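You operate a simulated robot arm through the tools that you are given. There is no shell and no other tool.

The job below is to be done with a simulated robot arm. You get a single attempt, and the scene is never put back.

Task
Zero the display, then test the mounted shock at the test card's speed.
Fine: zero with the lower pin out, push it home before the run. Finish with the crank at the bottom and the power off.

The check looks at the end state, three seconds after you hand in, the way a careful person would. Anything else that was tipped, shoved, dropped, spilled or broken makes it a failure.

Robot
A 7-joint arm with a two-finger gripper, fixed in place. Base frame: the origin is on the floor under the middle of its stand, x ahead of it, y to its left, z up. Units: mm, degrees, N and s.
With the tool pointing down near the work surface it reaches from about 100 to 660 mm from the base axis. Its first joint turns from -166.0 to 166.0 degrees. Payload 1.71 kg.
The tool frame sits at the grasp point between the pads (the TCP): z along the fingers, y along the line on which they close. The tips reach 20 mm beyond it. The gripper opens to 96 mm; its body begins 113 mm behind the TCP.
Orientation is told as [roll, pitch, yaw] about the base's x, y, z axes, in that order, counted from this pose: with the fingers straight down and closing along the base's y, the tool's x points along the base's -x, its y along +y and its z along -z.

Tools
- The arm moves only by the tool drive_tool. Its argument "series" is a list that holds one entry, the list of rows, each a list of 7 numbers: the finger opening in mm, from 0 to 96, then the shift along the tool's x, y, z in mm, then the turn, a rotation vector about the tool's x, y, z in rad. In form: [[[grip, tx, ty, tz, wx, wy, wz], ...]]. A call has 1 to 20 rows; each row is the pose to reach, as a shift and turn from the pose commanded when the call began, along the tool's axes at that moment. Rows are played at 5 a second. More than 50 mm and 8.6 degrees between two rows, or a gripper value outside its range, and nothing of the call is played. A pose out of reach is approached as far as the arm can. The call stops where the force on the tool passes 60 N (or 10 N more than at its start, if that is more) or the arm is blocked; 0.2 s more then pass. Each finger travels about 153 mm/s and halts on what it meets, pressing with about 33 N; the grip force reading is that of the motor and also rises with nothing between the fingers. The clock runs only during rows and for 0.2 s after the last one: add rows that repeat a pose to give the fingers time. The reply holds the time, the measured pose of the TCP, the force on the tool along the base axes, the opening and the grip force, in the units named above and with some noise, with the torque about the TCP (base axes, N m) and any sound that the robot's microphone picked up, and new pictures: "show" is both (left out), scene, wrist or none.
- Cameras (640 x 400 px; columns grow to the right, rows downward): "scene" is fixed at [48, -500.3, 1566.4]; the picture's right is [0.47, -0.88, 0.00], its down [-0.52, -0.28, -0.81] and it looks along [0.71, 0.38, -0.59] (base axes); focal length 328 px, centre (320, 200). "wrist" rides on the gripper at [66, 14, -145] in the tool frame; the picture's right is [-0.21, 0.98, 0.00], its down [-0.88, -0.18, -0.44] and it looks along [-0.44, -0.09, 0.90] (tool axes); focal length 275 px, centre (320, 200). There is no depth. A picture from a camera that has moved, and an enlarged one, comes with that camera's place and axes in the base frame and with its lens.
- lift_body(by): moves the trunk up (or, below 0, down) by that many mm; the arm rides with it, the base frame stays. It gives what a move gives, with no picture.
- enlarge(camera, box): a new picture of the part [left, top, right, bottom] of that camera's present view, enlarged. It takes no simulated time.
- finish_job(): hands the job in; it is judged then, once.

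Nothing tells you positions but the pictures and the camera data. Unless the task says otherwise, let go and move clear before handing in.

The tools are called after "Request:" as name(argument=value, ...) on one line, values as JSON. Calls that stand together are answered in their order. drive_tool: Moves the arm, as the interface text tells. Its arguments: {"type":"object","properties":{"series":{"type":"array"},"show":{"type":"string","enum":["both","scene","wrist","none"]}},"required":["series"]} The other tools are called the same way: lift_body (by) moves the trunk up or down; enlarge (camera, box) takes an enlarged picture of a part of a camera's view; finish_job () hands the job in.

At the start:

```text
clock: 0.0
tcp_pos: [551.3, 137.0, 1336.3]
tcp_rot: [-0.1, 0.1, 0.0]
ft_force: [-0.6, -0.2, -0.3]
wrist_torque: [0.01, 0.03, -0.02]
finger_gap: 96.0
grasp_force: 0.0
trunk travel left (down, up): [-325.0, 61.0]
```

scene: 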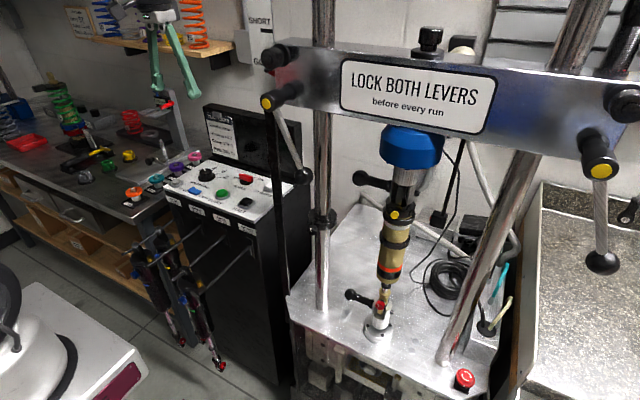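
wrist: 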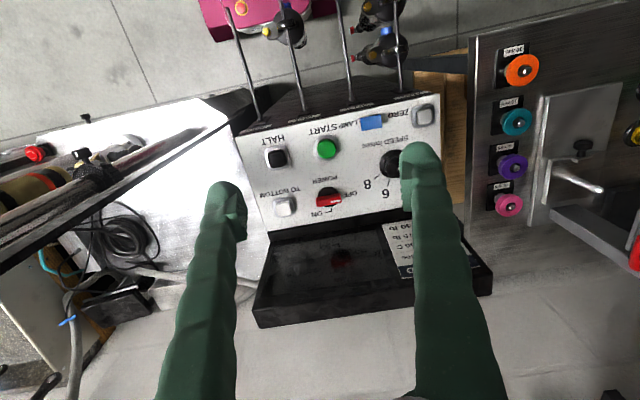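

I see a shock dyno with a crossbar (two lock levers), a mounted shock, and a control panel with POWER, ZERO, START, HALT, TO BOTTOM and a speed knob. I'll look closer before moving anything.

Request:
enlarge(camera="scene", box=[150, 90, 330, 260])

Request:
enlarge(camera="scene", box=[250, 20, 640, 280])

Request:
enlarge(camera="scene", box=[300, 180, 540, 400])

Request:
enlarge(camera="wrist", box=[220, 70, 500, 330])

Request:
enlarge(camera="scene", box=[0, 0, 260, 240])

```text
2.35 times, centred on (240, 175) of scene
camera zoom: at [48.0, -500.3, 1566.4], right [0.47, -0.88, 0.0], down [-0.52, -0.28, -0.81], along [0.71, 0.38, -0.59], focal length 773 px, centre (508, 259)
```

zoom: 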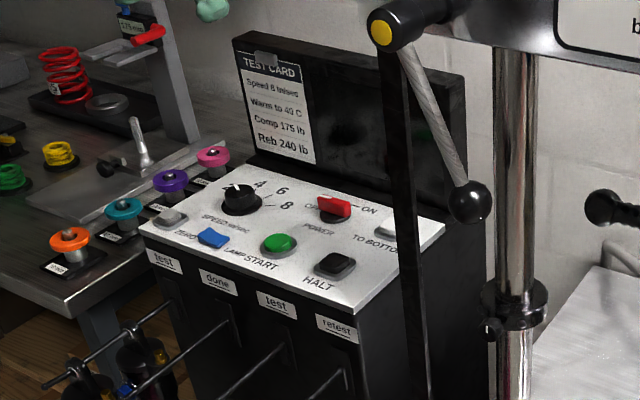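

```text
1.54 times, centred on (445, 150) of scene
camera zoom: at [48.0, -500.3, 1566.4], right [0.47, -0.88, 0.0], down [-0.52, -0.28, -0.81], along [0.71, 0.38, -0.59], focal length 505 px, centre (128, 277)
```

zoom: 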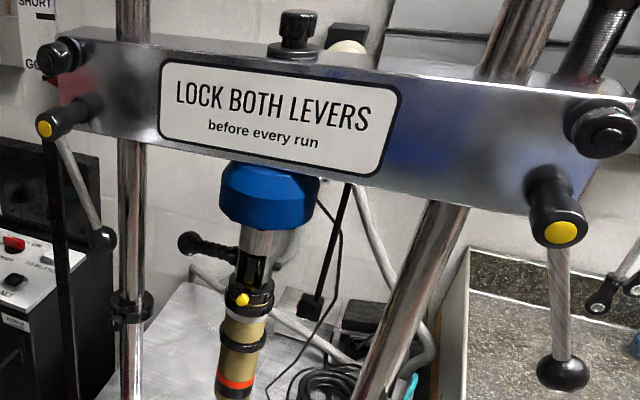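

```text
1.82 times, centred on (420, 290) of scene
camera zoom: at [48.0, -500.3, 1566.4], right [0.47, -0.88, 0.0], down [-0.52, -0.28, -0.81], along [0.71, 0.38, -0.59], focal length 597 px, centre (138, 36)
```

zoom: 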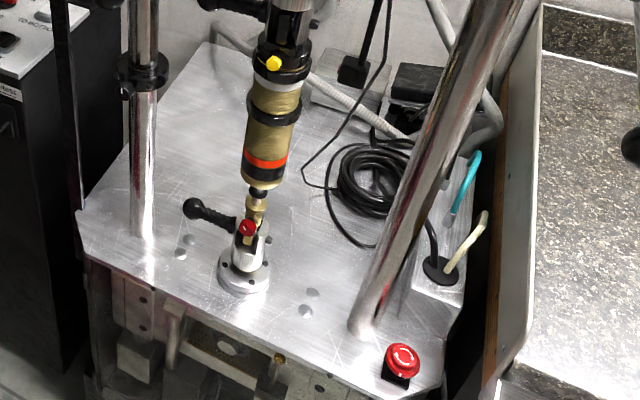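

```text
1.54 times, centred on (360, 200) of wrist
camera zoom: at [487.3, 150.0, 1482.1], right [0.21, 0.98, 0.0], down [0.88, -0.18, 0.44], along [0.43, -0.09, -0.9], focal length 424 px, centre (258, 200)
```

zoom: 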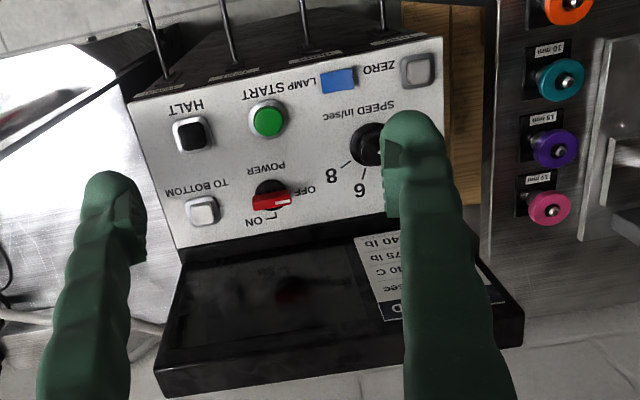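

```text
1.67 times, centred on (130, 120) of scene
camera zoom: at [48.0, -500.3, 1566.4], right [0.47, -0.88, 0.0], down [-0.52, -0.28, -0.81], along [0.71, 0.38, -0.59], focal length 547 px, centre (637, 333)
```

zoom: 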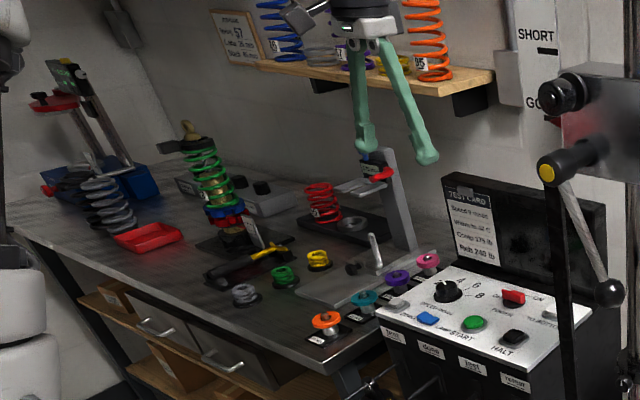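

The test card is on the monitor box; I'll read it more closely, along with the power knob, levers and pins.

Request:
enlarge(camera="scene", box=[200, 100, 256, 164])

Request:
enlarge(camera="scene", box=[160, 150, 290, 240])

Request:
enlarge(camera="wrist", box=[370, 210, 450, 290])

Request:
enlarge(camera="scene", box=[340, 260, 430, 350])

Request:
enlarge(camera="scene", box=[340, 150, 440, 230])

Request:
enlarge(camera="scene", box=[230, 0, 300, 120])

```text
6.25 times, centred on (228, 132) of scene
camera zoom: at [48.0, -500.3, 1566.4], right [0.47, -0.88, 0.0], down [-0.52, -0.28, -0.81], along [0.71, 0.38, -0.59], focal length 2052 px, centre (895, 625)
```

zoom: 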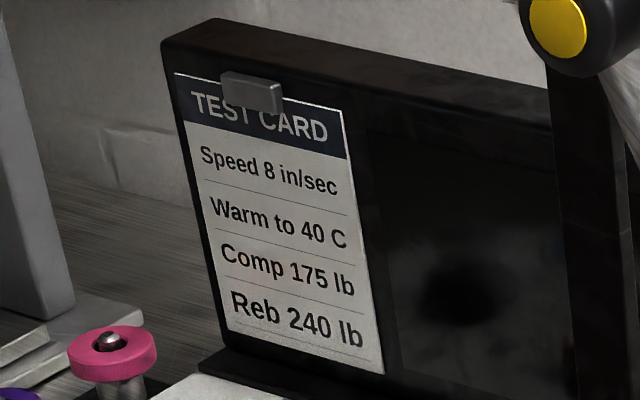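

```text
4.44 times, centred on (225, 195) of scene
camera zoom: at [48.0, -500.3, 1566.4], right [0.47, -0.88, 0.0], down [-0.52, -0.28, -0.81], along [0.71, 0.38, -0.59], focal length 1459 px, centre (742, 222)
```

zoom: 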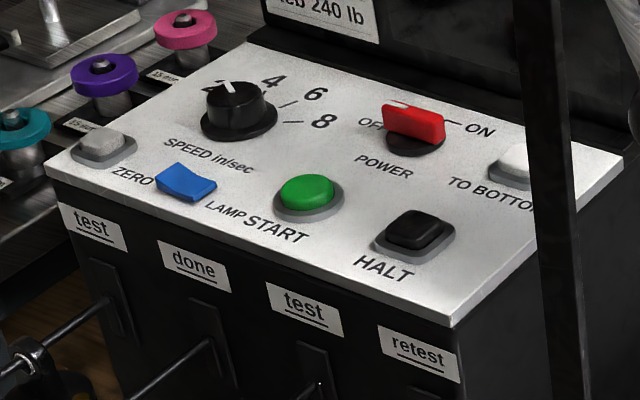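

```text
5.00 times, centred on (410, 250) of wrist
camera zoom: at [487.3, 150.0, 1482.1], right [0.21, 0.98, 0.0], down [0.88, -0.18, 0.44], along [0.43, -0.09, -0.9], focal length 1376 px, centre (-130, -50)
```

zoom: 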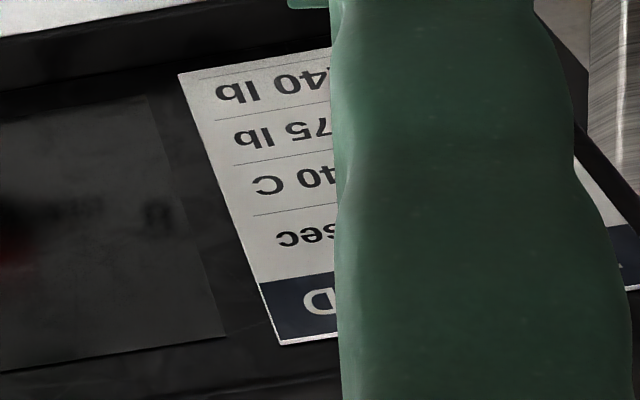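

```text
4.44 times, centred on (385, 305) of scene
camera zoom: at [48.0, -500.3, 1566.4], right [0.47, -0.88, 0.0], down [-0.52, -0.28, -0.81], along [0.71, 0.38, -0.59], focal length 1459 px, centre (31, -267)
```

zoom: 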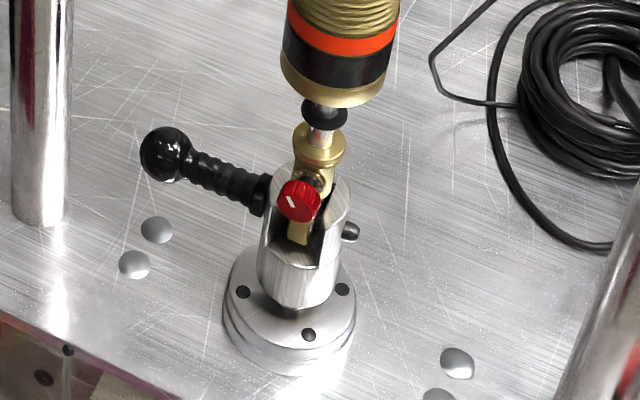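

```text
5.00 times, centred on (390, 190) of scene
camera zoom: at [48.0, -500.3, 1566.4], right [0.47, -0.88, 0.0], down [-0.52, -0.28, -0.81], along [0.71, 0.38, -0.59], focal length 1642 px, centre (-30, 250)
```

zoom: 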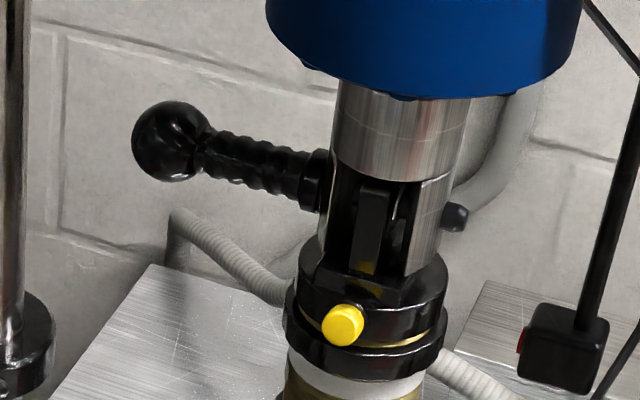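

```text
3.33 times, centred on (265, 60) of scene
camera zoom: at [48.0, -500.3, 1566.4], right [0.47, -0.88, 0.0], down [-0.52, -0.28, -0.81], along [0.71, 0.38, -0.59], focal length 1095 px, centre (503, 667)
```

zoom: 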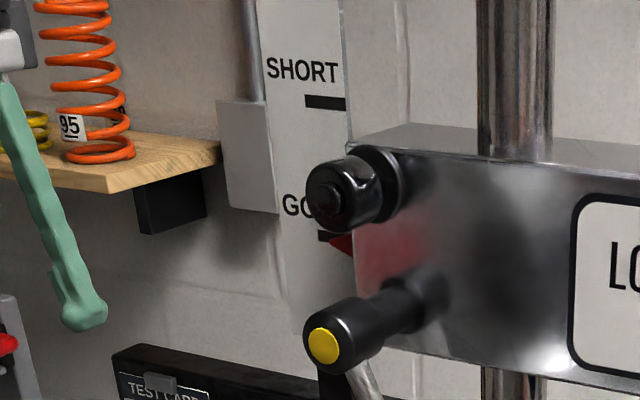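

The test card says 8 in/sec, the power knob is OFF and the speed is at 2. I'll pull the arm back and turn the wrist camera toward the dyno so I can inspect levers and pins.

Request:
drive_tool(series=[[[96, 22, -30, 0, 0, 0, 0.1], [96, 44, -60, 0, 0, 0, 0.2], [96, 66, -90, 0, 0, 0, 0.3], [96, 88, -120, 0, 0, 0, 0.4], [96, 110, -150, 0, 0, 0, 0.5], [96, 132, -180, 0, 0, 0, 0.6], [96, 154, -215, 0, 0, 0, 0.7], [96, 176, -250, 0, 0, 0, 0.785]]], show="both")

```text
clock: 1.8
tcp_pos: [356.5, -115.0, 1341.5]
tcp_rot: [0.6, -0.4, -44.8]
ft_force: [-0.2, -0.6, 0.4]
wrist_torque: [0.01, 0.01, 0.0]
finger_gap: 95.9
grasp_force: 0.1
trunk travel left (down, up): [-325.0, 61.0]
camera wrist: at [317.8, -60.2, 1486.7], right [0.84, 0.55, 0.01], down [0.48, -0.75, 0.45], along [0.26, -0.37, -0.89], focal length 275 px, centre (320, 200)
```

scene: 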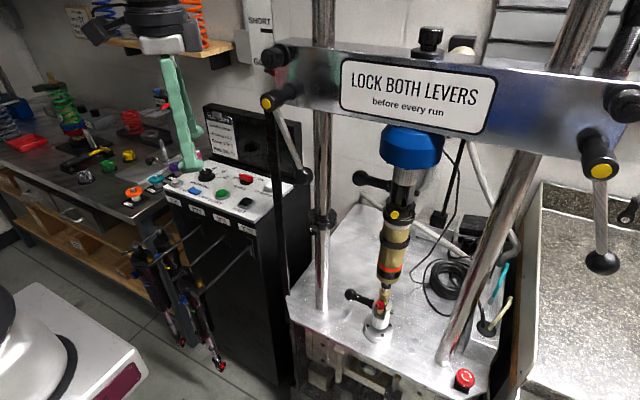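
wrist: 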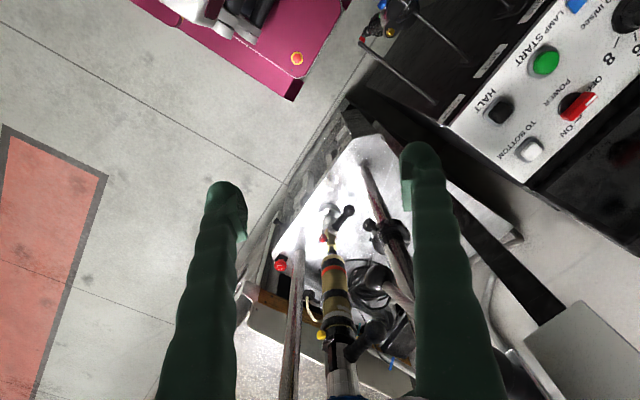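

The dyno table is now in view; I'll tilt the tool up so the wrist camera looks at the crossbar, levers and display.

Request:
drive_tool(series=[[[96, 0, 0, 0, 0, -0.125, 0], [96, 0, 0, 0, 0, -0.25, 0], [96, 0, 0, 0, 0, -0.375, 0], [96, 0, 0, 0, 0, -0.5, 0], [96, 0, 0, 0, 0, -0.625, 0], [96, 0, 0, 0, 0, -0.75, 0], [96, 0, 0, 0, 0, -0.87, 0]]], show="both")

```text
clock: 3.5
tcp_pos: [310.1, -165.0, 1341.6]
tcp_rot: [9.4, -47.7, -60.4]
ft_force: [-0.9, -0.8, -0.3]
wrist_torque: [-0.05, -0.02, -0.01]
finger_gap: 95.8
grasp_force: 0.0
trunk travel left (down, up): [-325.0, 61.0]
stopped in row 7: the arm was blocked; the commanded pose is now the measured one
camera wrist: at [226.7, -39.1, 1391.2], right [0.85, 0.46, 0.26], down [-0.08, -0.38, 0.92], along [0.52, -0.81, -0.28], focal length 275 px, centre (320, 200)
```

scene: 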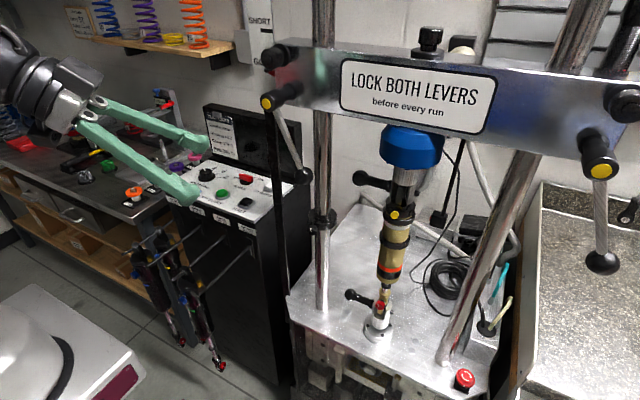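
wrist: 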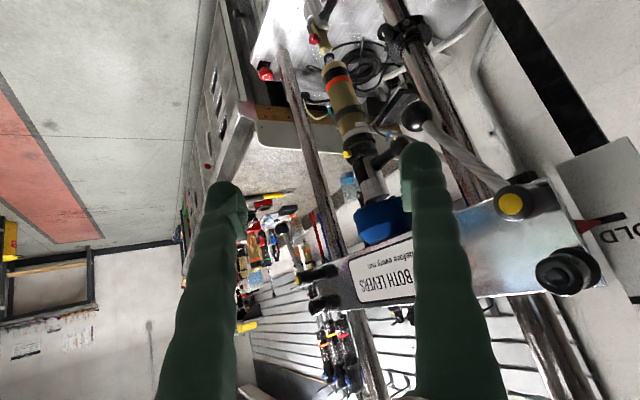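

I have an (upside-down) side view of the left lever and bar; I'll enlarge it.

Request:
enlarge(camera="wrist", box=[380, 80, 640, 320])

Request:
enlarge(camera="wrist", box=[230, 0, 460, 240])

Request:
enlarge(camera="wrist", box=[280, 240, 420, 340])

```text
1.67 times, centred on (510, 200) of wrist
camera zoom: at [226.7, -39.1, 1391.2], right [0.85, 0.46, 0.26], down [-0.08, -0.38, 0.92], along [0.52, -0.81, -0.28], focal length 459 px, centre (3, 200)
```

zoom: 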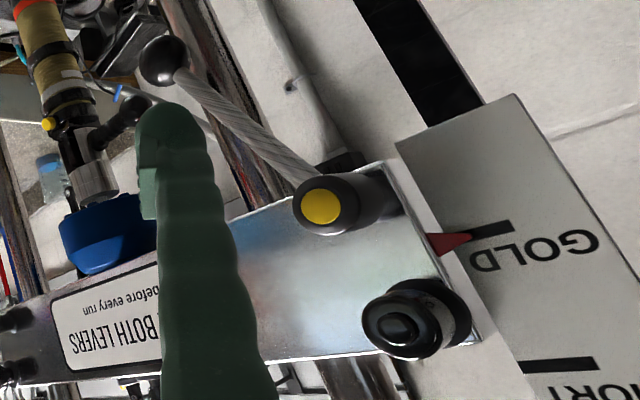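

```text
1.67 times, centred on (345, 120) of wrist
camera zoom: at [226.7, -39.1, 1391.2], right [0.85, 0.46, 0.26], down [-0.08, -0.38, 0.92], along [0.52, -0.81, -0.28], focal length 459 px, centre (278, 333)
```

zoom: 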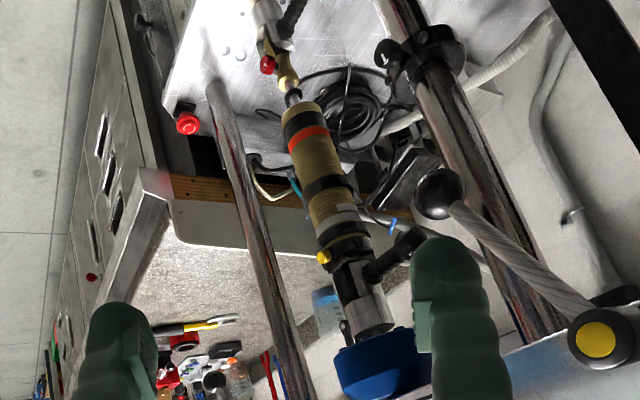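

```text
4.00 times, centred on (350, 290) of wrist
camera zoom: at [226.7, -39.1, 1391.2], right [0.85, 0.46, 0.26], down [-0.08, -0.38, 0.92], along [0.52, -0.81, -0.28], focal length 1101 px, centre (200, -160)
```

zoom: 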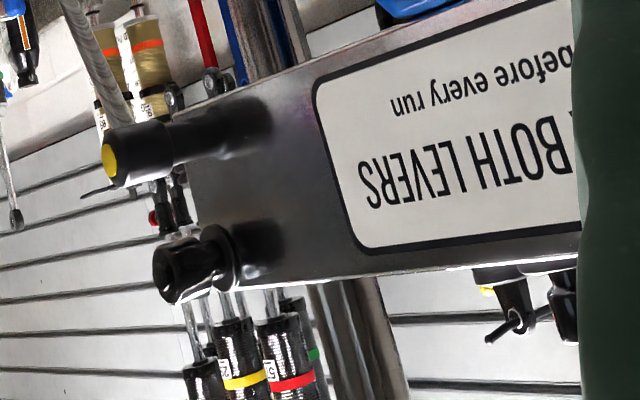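

Request:
enlarge(camera="wrist", box=[235, 190, 345, 310])

Request:
enlarge(camera="scene", box=[540, 60, 640, 290])

Request:
enlarge(camera="scene", box=[235, 30, 345, 200])

```text
3.33 times, centred on (290, 250) of wrist
camera zoom: at [226.7, -39.1, 1391.2], right [0.85, 0.46, 0.26], down [-0.08, -0.38, 0.92], along [0.52, -0.81, -0.28], focal length 918 px, centre (420, 33)
```

zoom: 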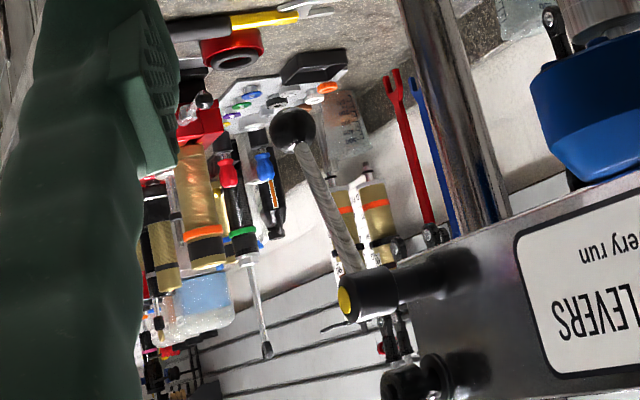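

```text
1.74 times, centred on (590, 175) of scene
camera zoom: at [48.0, -500.3, 1566.4], right [0.47, -0.88, 0.0], down [-0.52, -0.28, -0.81], along [0.71, 0.38, -0.59], focal length 571 px, centre (-150, 244)
```

zoom: 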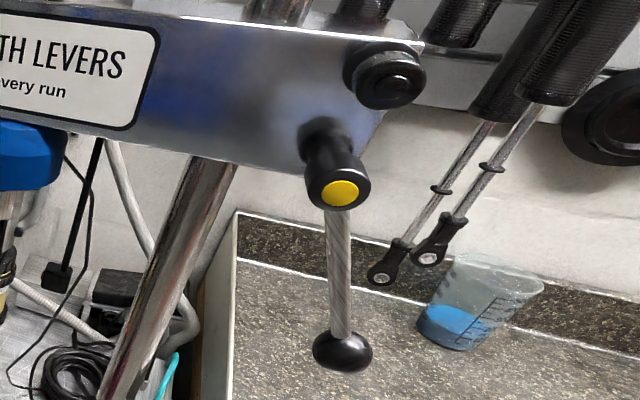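

```text
2.35 times, centred on (290, 115) of scene
camera zoom: at [48.0, -500.3, 1566.4], right [0.47, -0.88, 0.0], down [-0.52, -0.28, -0.81], along [0.71, 0.38, -0.59], focal length 773 px, centre (391, 400)
```

zoom: 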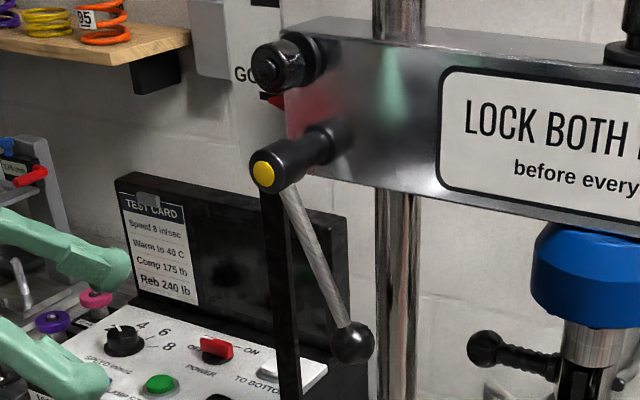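

Both levers hang at the same angle (~24°), the pointer is at the GOLD mark, matching the gold shock. Next I'll go back over the control panel and look at the knobs from above.

Request:
drive_tool(series=[[[96, 12, 37, -1, -0.0295, 0.0827, -0.0921], [96, 24, 74, -2, -0.0591, 0.1653, -0.1841], [96, 36, 111, -3, -0.0886, 0.248, -0.2762], [96, 48, 148, -4, -0.1182, 0.3306, -0.3682], [96, 60, 185, -5, -0.1477, 0.4133, -0.4603], [96, 72, 222, -6, -0.1772, 0.496, -0.5524], [96, 84, 259, -7, -0.2068, 0.5786, -0.6444], [96, 96, 296, -8, -0.2363, 0.6613, -0.7365], [96, 108, 333, -9, -0.2659, 0.7439, -0.8285], [96, 120, 370, -10.6, -0.2954, 0.8266, -0.9206], [96, 120, 370, -10.6, -0.2954, 0.8266, -0.9206]]], show="both")

```text
clock: 5.9
tcp_pos: [568.9, 128.7, 1296.5]
tcp_rot: [-0.1, 0.6, -0.1]
ft_force: [-0.6, -0.1, -0.3]
wrist_torque: [0.03, 0.05, -0.02]
finger_gap: 96.0
grasp_force: 0.1
trunk travel left (down, up): [-325.0, 61.0]
camera wrist: at [504.7, 141.4, 1442.7], right [0.21, 0.98, 0.0], down [0.88, -0.18, 0.44], along [0.43, -0.09, -0.9], focal length 275 px, centre (320, 200)
```

scene: 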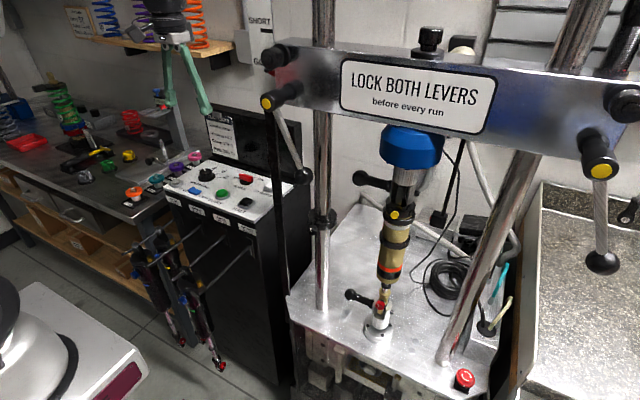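
wrist: 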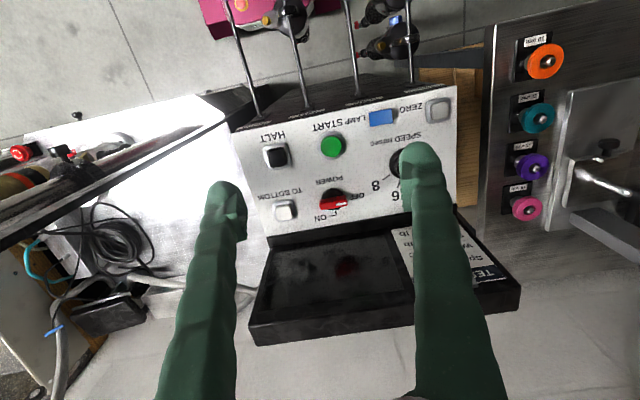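

Request:
enlarge(camera="wrist", box=[230, 80, 470, 240])

Request:
enlarge(camera="scene", box=[160, 155, 280, 230])

```text
2.50 times, centred on (350, 160) of wrist
camera zoom: at [504.7, 141.4, 1442.7], right [0.21, 0.98, 0.0], down [0.88, -0.18, 0.44], along [0.43, -0.09, -0.9], focal length 688 px, centre (245, 300)
```

zoom: 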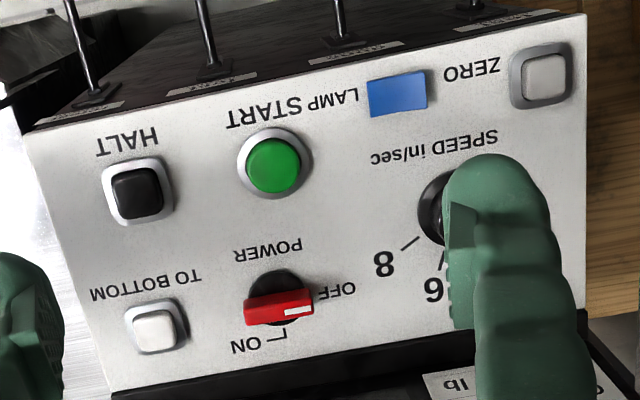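

```text
5.33 times, centred on (220, 192) of scene
camera zoom: at [48.0, -500.3, 1566.4], right [0.47, -0.88, 0.0], down [-0.52, -0.28, -0.81], along [0.71, 0.38, -0.59], focal length 1751 px, centre (853, 240)
```

zoom: 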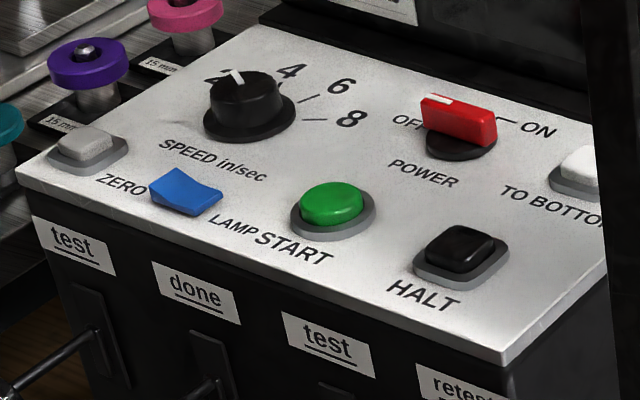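

The power knob points left to OFF and turns a quarter clockwise to ON; the speed dial is at 2. I'll check the arm has settled before approaching the panel with a tilted tool, as these knobs lie about 720 mm out.

Request:
drive_tool(series=[[[0, 0, 0, 0, 0, 0, 0], [0, 0, 0, 0, 0, 0, 0], [0, 0, 0, 0, 0, 0, 0]]], show="both")

```text
clock: 6.7
tcp_pos: [566.2, 128.1, 1297.0]
tcp_rot: [-0.1, 0.5, -0.1]
ft_force: [0.3, 0.0, 0.4]
wrist_torque: [0.04, -0.01, 0.01]
finger_gap: 0.0
grasp_force: 29.9
trunk travel left (down, up): [-325.0, 61.0]
camera wrist: at [502.6, 141.6, 1443.5], right [0.21, 0.98, 0.0], down [0.88, -0.18, 0.44], along [0.43, -0.09, -0.9], focal length 275 px, centre (320, 200)
```

scene: 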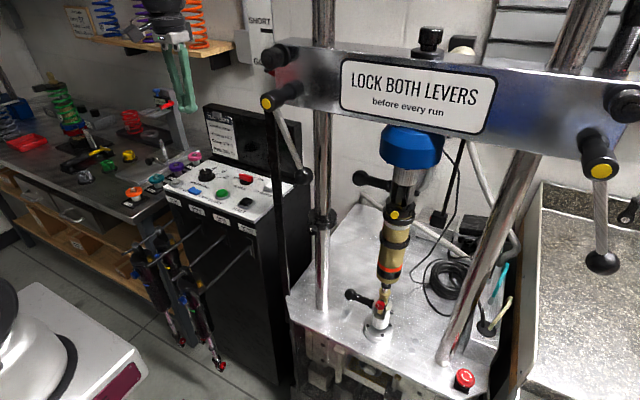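
wrist: 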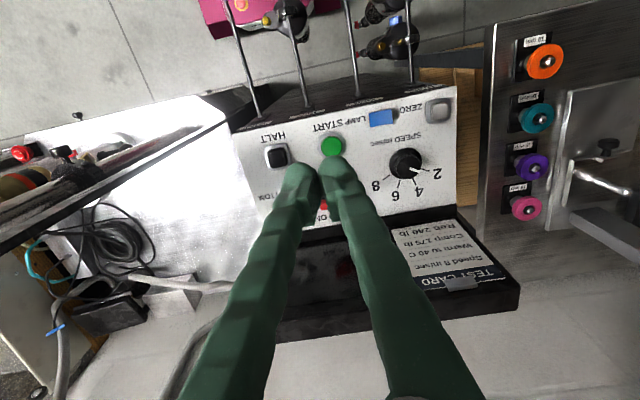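

Request:
enlarge(camera="wrist", box=[340, 90, 470, 240])

Request:
enlarge(camera="scene", box=[130, 0, 230, 120])

```text
2.67 times, centred on (405, 165) of wrist
camera zoom: at [502.6, 141.6, 1443.5], right [0.21, 0.98, 0.0], down [0.88, -0.18, 0.44], along [0.43, -0.09, -0.9], focal length 734 px, centre (93, 293)
```

zoom: 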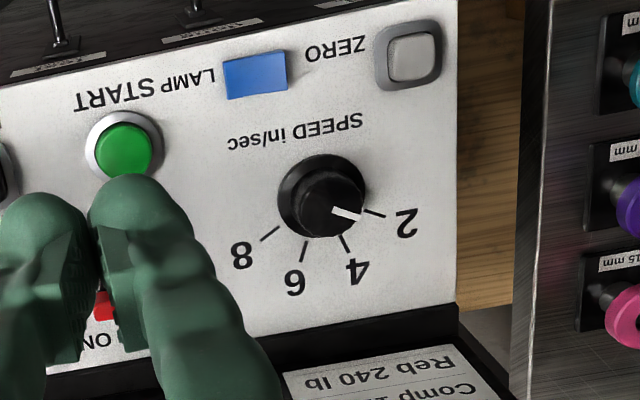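

```text
3.33 times, centred on (180, 60) of scene
camera zoom: at [48.0, -500.3, 1566.4], right [0.47, -0.88, 0.0], down [-0.52, -0.28, -0.81], along [0.71, 0.38, -0.59], focal length 1095 px, centre (787, 667)
```

zoom: 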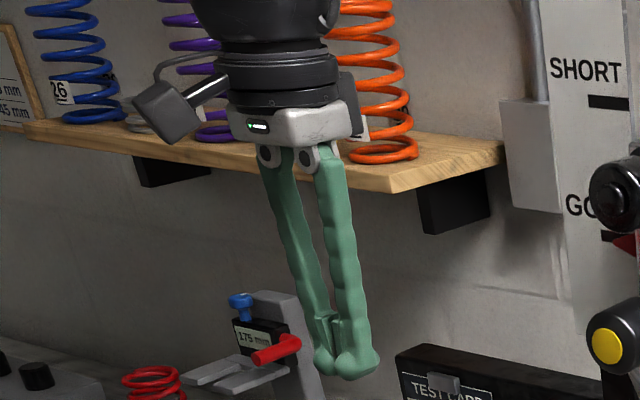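

The speed dial markings (2, 4, 6, 8 clockwise) and the OFF/ON marks are clear now. I'll tilt the closed fingers forward 30° and hover beside the power knob.

Request:
drive_tool(series=[[[0, -18, 4, 30, 0, -0.09, 0], [0, -36, 8, 60, 0, -0.18, 0], [0, -54, 11, 92, 0, -0.27, 0], [0, -72, 15, 124, 0, -0.36, 0], [0, -90, 19, 156, 0, -0.45, 0], [0, -109, 22, 190, 0, -0.5236, 0], [0, -109, 22, 212, 0, -0.5236, 0], [0, -109, 22, 212, 0, -0.5236, 0], [0, -109, 22, 212, 0, -0.5236, 0]]], show="both")

```text
clock: 8.7
tcp_pos: [674.4, 151.5, 1084.0]
tcp_rot: [0.0, -29.5, -0.1]
ft_force: [0.8, -0.1, 0.3]
wrist_torque: [-0.05, -0.02, -0.01]
finger_gap: 0.0
grasp_force: 29.6
trunk travel left (down, up): [-325.0, 61.0]
camera wrist: at [546.1, 163.3, 1178.9], right [0.18, 0.98, 0.1], down [0.54, -0.19, 0.82], along [0.82, -0.09, -0.57], focal length 275 px, centre (320, 200)
```

scene: 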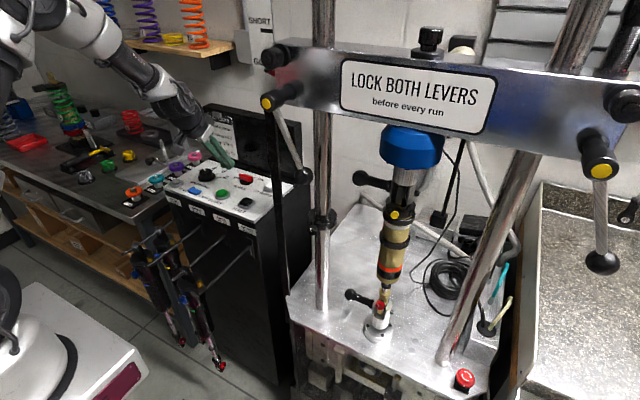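
wrist: 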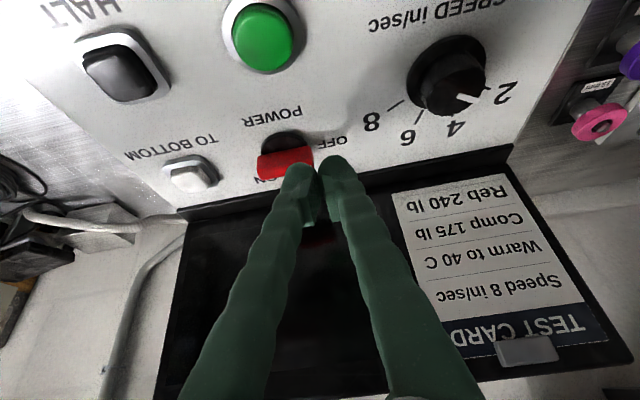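

The arm reaches here with a 30° tilt, and the power knob sits just ahead of the fingertips. I'll lower the closed tips beside the OFF end of the knob.

Request:
drive_tool(series=[[[0, 7, 0, 11, 0, 0, 0], [0, 14, -0.5, 22, 0, 0, 0], [0, 20, -1, 33, 0, 0, 0], [0, 25, -1.5, 40, 0, 0, 0], [0, 27.3, -1.5, 44.3, 0, 0, 0], [0, 27.3, -1.5, 44.3, 0, 0, 0]]], show="both")

Request:
enlarge(camera="scene", box=[190, 130, 290, 220])

Request:
enlarge(camera="wrist", box=[220, 80, 420, 240])

```text
clock: 10.1
tcp_pos: [672.4, 148.3, 1032.1]
tcp_rot: [0.0, -29.5, -0.1]
ft_force: [0.1, -0.3, -0.6]
wrist_torque: [0.0, 0.01, -0.03]
finger_gap: 0.0
grasp_force: 29.2
trunk travel left (down, up): [-325.0, 61.0]
camera wrist: at [544.2, 161.1, 1126.6], right [0.18, 0.98, 0.1], down [0.54, -0.18, 0.82], along [0.82, -0.09, -0.57], focal length 275 px, centre (320, 200)
```

scene: 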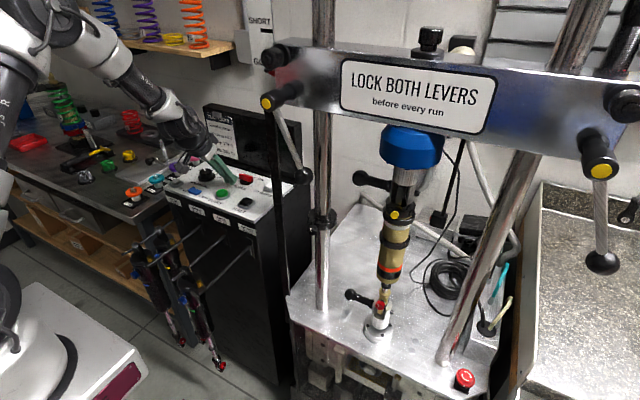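
wrist: 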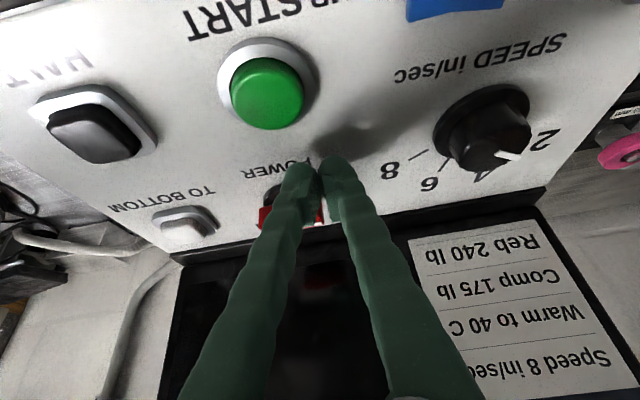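

```text
4.44 times, centred on (240, 175) of scene
camera zoom: at [48.0, -500.3, 1566.4], right [0.47, -0.88, 0.0], down [-0.52, -0.28, -0.81], along [0.71, 0.38, -0.59], focal length 1459 px, centre (676, 311)
```

zoom: 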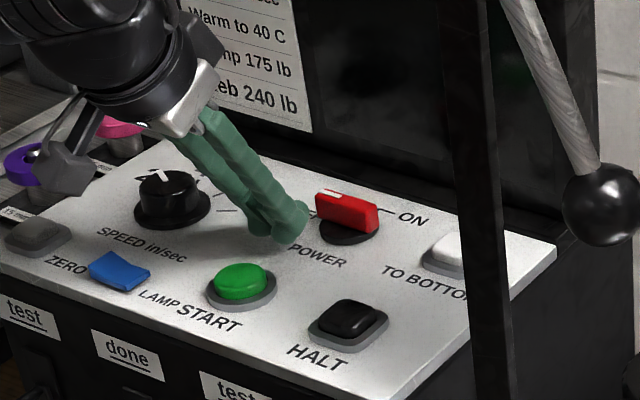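

```text
2.50 times, centred on (320, 160) of wrist
camera zoom: at [544.2, 161.1, 1126.6], right [0.18, 0.98, 0.1], down [0.54, -0.18, 0.82], along [0.82, -0.09, -0.57], focal length 688 px, centre (320, 300)
```

zoom: 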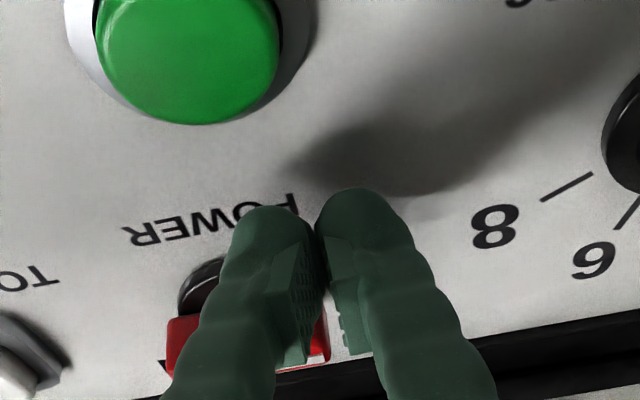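

The tips sit just in front of the knob's OFF end at the right height. I'll push that end away (+x) along an arc to swing the knob clockwise.

Request:
drive_tool(series=[[[0, -7, 1, 3.9, 0, 0, 0], [0, -12.2, 2, 6.9, 0, 0, 0], [0, -17.4, 4, 9.8, 0, 0, 0], [0, -21.8, 5, 12.3, 0, 0, 0], [0, -25.2, 4, 14.3, 0, 0, 0]]], show="both")

Request:
enlarge(camera="scene", box=[190, 130, 290, 220])

```text
clock: 11.3
tcp_pos: [701.5, 152.0, 1030.9]
tcp_rot: [-0.1, -29.5, -0.2]
ft_force: [-0.6, 0.4, -0.3]
wrist_torque: [-0.06, 0.0, 0.0]
finger_gap: 0.0
grasp_force: 29.5
trunk travel left (down, up): [-325.0, 61.0]
camera wrist: at [573.1, 164.5, 1126.5], right [0.18, 0.98, 0.1], down [0.54, -0.18, 0.82], along [0.82, -0.09, -0.56], focal length 275 px, centre (320, 200)
```

scene: 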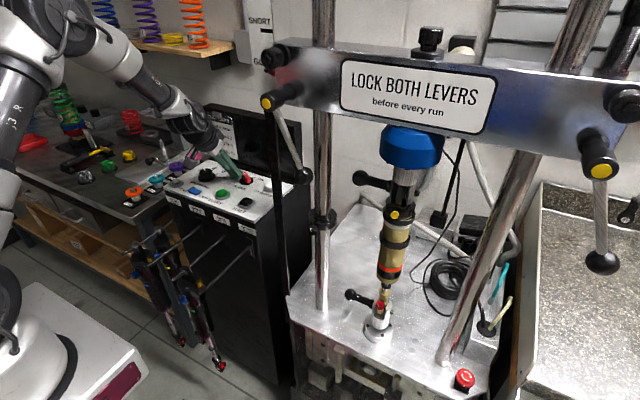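
wrist: 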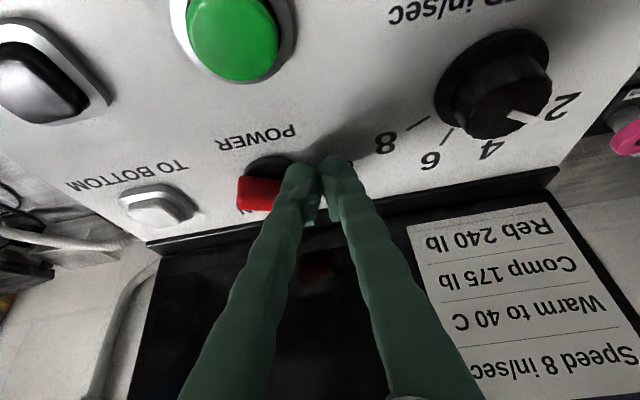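

```text
4.44 times, centred on (240, 175) of scene
camera zoom: at [48.0, -500.3, 1566.4], right [0.47, -0.88, 0.0], down [-0.52, -0.28, -0.81], along [0.71, 0.38, -0.59], focal length 1459 px, centre (676, 311)
```

zoom: 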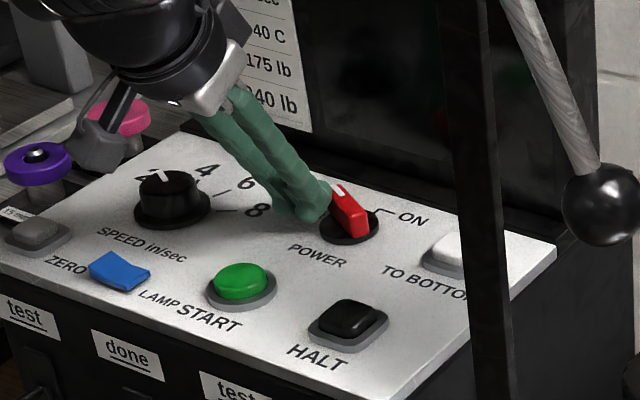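

The knob has swung roughly 55°; I'll continue the arc to complete the quarter turn.

Request:
drive_tool(series=[[[0, -2.6, -2, 1.5, 0, 0, 0], [0, -5.2, -4, 3, 0, 0, 0], [0, -7, -7, 4, 0, 0, 0], [0, -8, -10, 4.5, 0, 0, 0]]], show="both")

Request:
enlarge(camera="scene", box=[190, 130, 290, 220])

```text
clock: 12.3
tcp_pos: [708.8, 144.6, 1031.2]
tcp_rot: [0.0, -29.5, 0.0]
ft_force: [-1.2, 8.2, 1.5]
wrist_torque: [0.01, 0.01, -0.02]
finger_gap: 0.1
grasp_force: 29.6
trunk travel left (down, up): [-325.0, 61.0]
camera wrist: at [581.6, 156.9, 1126.9], right [0.18, 0.98, 0.1], down [0.54, -0.18, 0.82], along [0.82, -0.09, -0.56], focal length 275 px, centre (320, 200)
```

scene: 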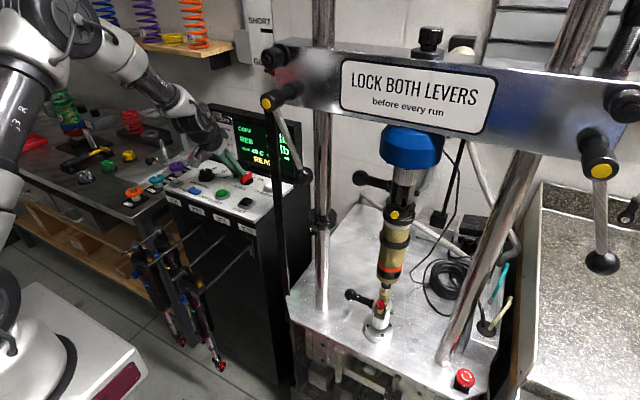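
wrist: 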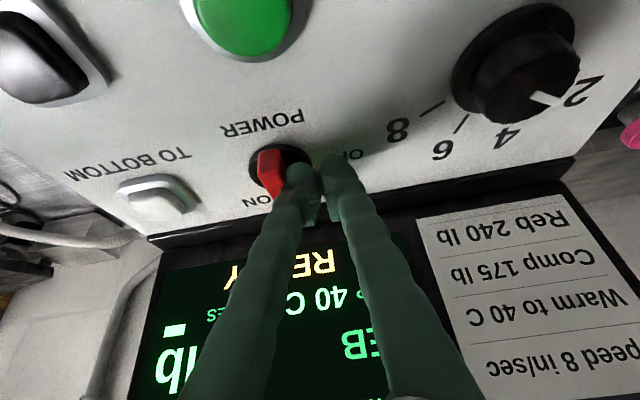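

```text
4.44 times, centred on (240, 175) of scene
camera zoom: at [48.0, -500.3, 1566.4], right [0.47, -0.88, 0.0], down [-0.52, -0.28, -0.81], along [0.71, 0.38, -0.59], focal length 1459 px, centre (676, 311)
```

zoom: 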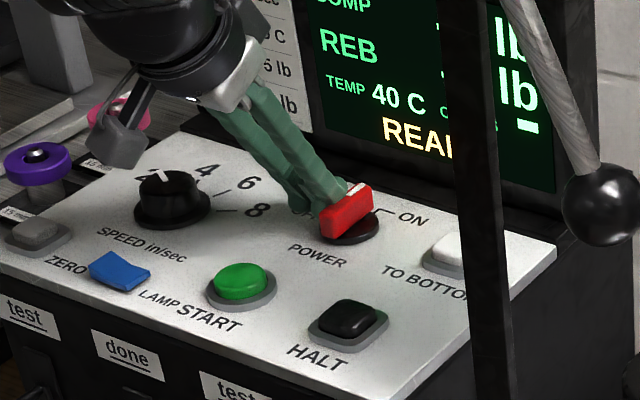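

Power is on – the display shows TEMP 40 C and READY. I'll back off from the knob and look at the display.

Request:
drive_tool(series=[[[0, 0, 6, 0, 0, 0, 0], [0, 3, 10, -8, 0, 0, 0], [0, 0, 10, -40, 0, 0, 0], [0, 0, 20, -80, 0, 0, 0], [0, 0, 40, -115, 0, 0, 0], [0, 0, 40, -115, 0, 0, 0]]], show="both")

Request:
enlarge(camera="scene", box=[190, 90, 320, 220])

Request:
enlarge(camera="wrist", box=[100, 60, 400, 400])

```text
clock: 13.7
tcp_pos: [654.2, 182.6, 1132.3]
tcp_rot: [0.1, -29.4, -0.1]
ft_force: [0.3, -0.4, -0.2]
wrist_torque: [0.01, 0.0, 0.0]
finger_gap: 0.0
grasp_force: 29.0
trunk travel left (down, up): [-325.0, 61.0]
camera wrist: at [526.4, 195.0, 1226.8], right [0.18, 0.98, 0.1], down [0.54, -0.18, 0.82], along [0.82, -0.09, -0.57], focal length 275 px, centre (320, 200)
```

scene: 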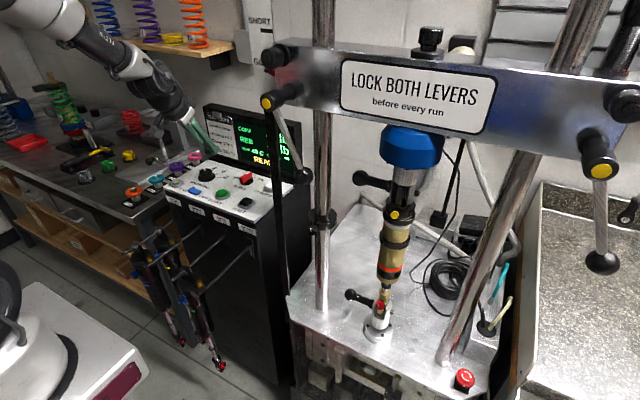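
wrist: 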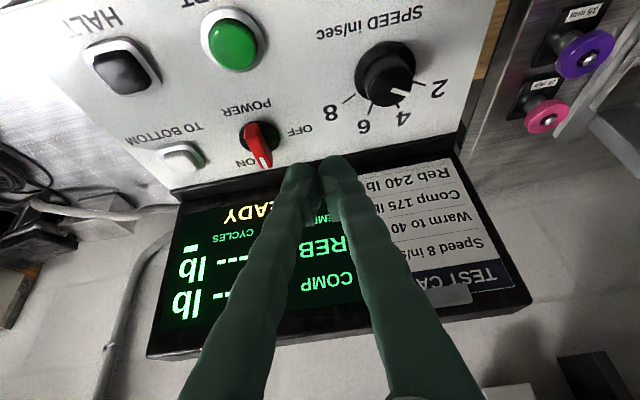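

```text
3.08 times, centred on (255, 155) of scene
camera zoom: at [48.0, -500.3, 1566.4], right [0.47, -0.88, 0.0], down [-0.52, -0.28, -0.81], along [0.71, 0.38, -0.59], focal length 1010 px, centre (520, 338)
```

zoom: 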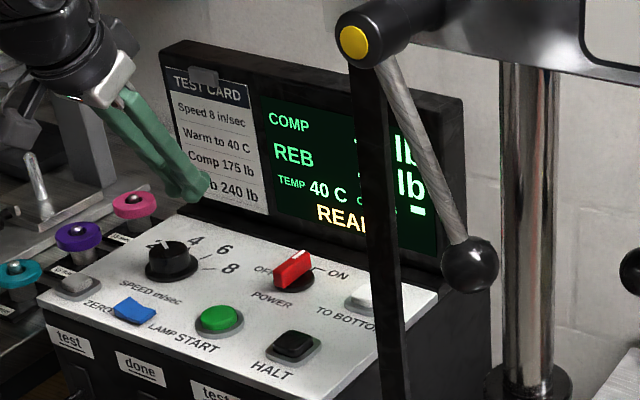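

```text
1.18 times, centred on (250, 230) of wrist
camera zoom: at [526.4, 195.0, 1226.8], right [0.18, 0.98, 0.1], down [0.54, -0.18, 0.82], along [0.82, -0.09, -0.57], focal length 324 px, centre (402, 165)
```

zoom: 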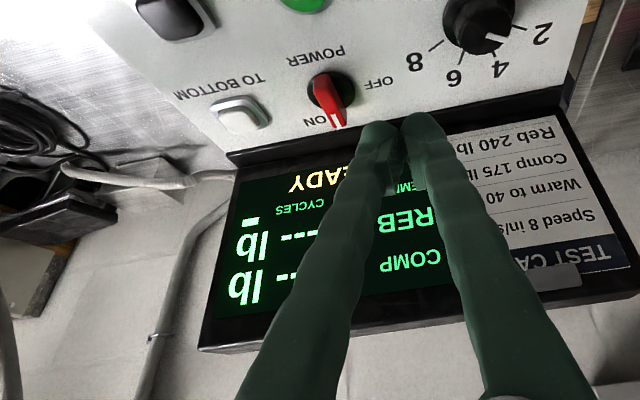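

Display: COMP/REB blank, TEMP 40 C, READY. Now I'll move over the speed dial with the fingers open and the tool yawed 52° so I can turn it clockwise in two bites.

Request:
drive_tool(series=[[[62, 2, 8, 2, -0.0637, 0, -0.113], [62, 4, 16, 5, -0.1273, 0, -0.2259], [62, 6, 24, 10, -0.191, 0, -0.3389], [62, 8, 33, 18, -0.2546, 0, -0.4518], [62, 11, 42, 28, -0.3183, 0, -0.5648], [62, 14, 51, 38, -0.3819, 0, -0.6777], [62, 16.8, 58.7, 50.2, -0.4456, 0, -0.7907], [62, 16.8, 58.7, 50.2, -0.4456, 0, -0.7907], [62, 16.8, 58.7, 50.2, -0.4456, 0, -0.7907]]], show="both")

Request:
enlarge(camera="scene", box=[150, 100, 280, 220])

Request:
enlarge(camera="wrist", box=[200, 60, 440, 260])

```text
clock: 15.7
tcp_pos: [663.0, 240.6, 1079.5]
tcp_rot: [-0.2, -29.4, 52.0]
ft_force: [0.1, -0.4, 0.6]
wrist_torque: [0.02, 0.01, 0.0]
finger_gap: 62.1
grasp_force: 0.2
trunk travel left (down, up): [-325.0, 61.0]
camera wrist: at [574.5, 146.9, 1174.8], right [-0.66, 0.74, 0.1], down [0.48, 0.32, 0.82], along [0.58, 0.59, -0.57], focal length 275 px, centre (320, 200)
```

scene: 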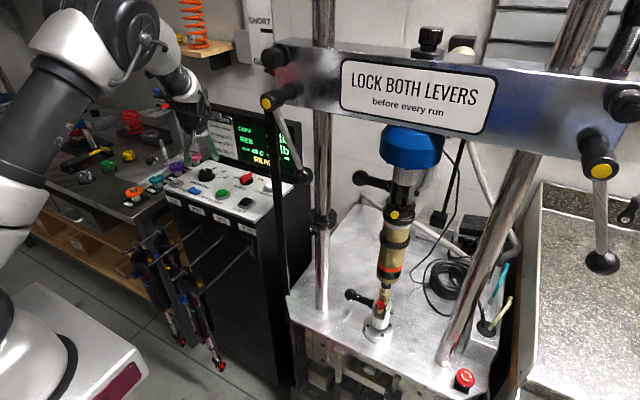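
wrist: 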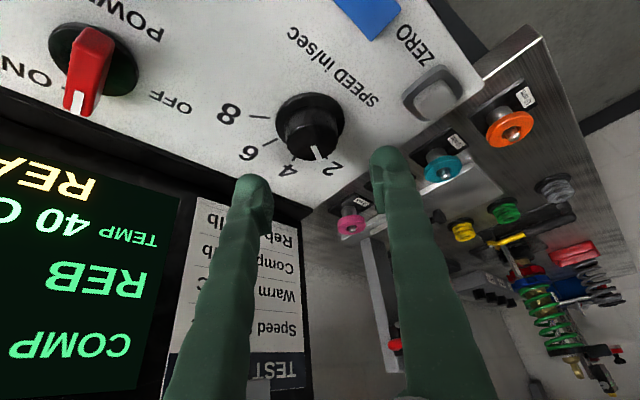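

```text
3.33 times, centred on (215, 160) of scene
camera zoom: at [48.0, -500.3, 1566.4], right [0.47, -0.88, 0.0], down [-0.52, -0.28, -0.81], along [0.71, 0.38, -0.59], focal length 1095 px, centre (670, 333)
```

zoom: 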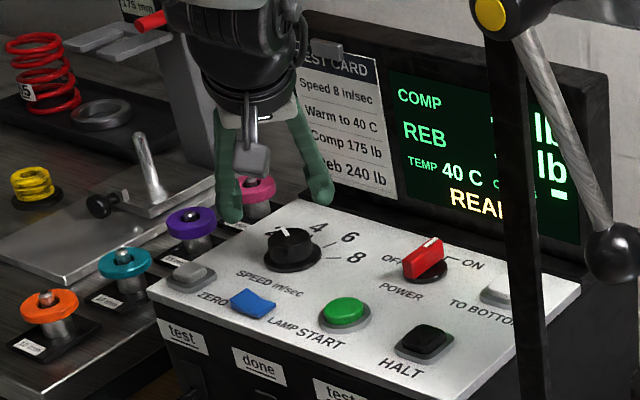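

```text
2.00 times, centred on (320, 160) of wrist
camera zoom: at [574.5, 146.9, 1174.8], right [-0.66, 0.74, 0.1], down [0.48, 0.32, 0.82], along [0.58, 0.59, -0.57], focal length 551 px, centre (320, 280)
```

zoom: 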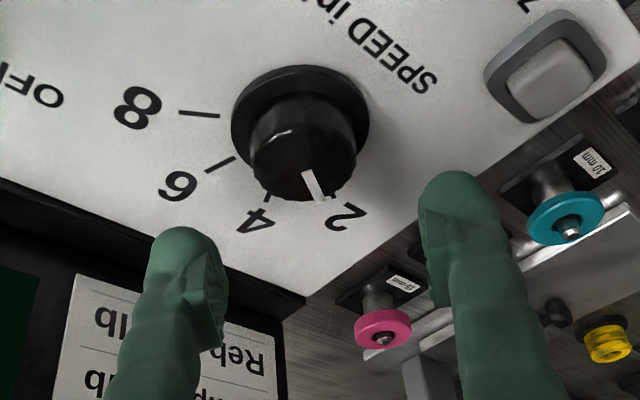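

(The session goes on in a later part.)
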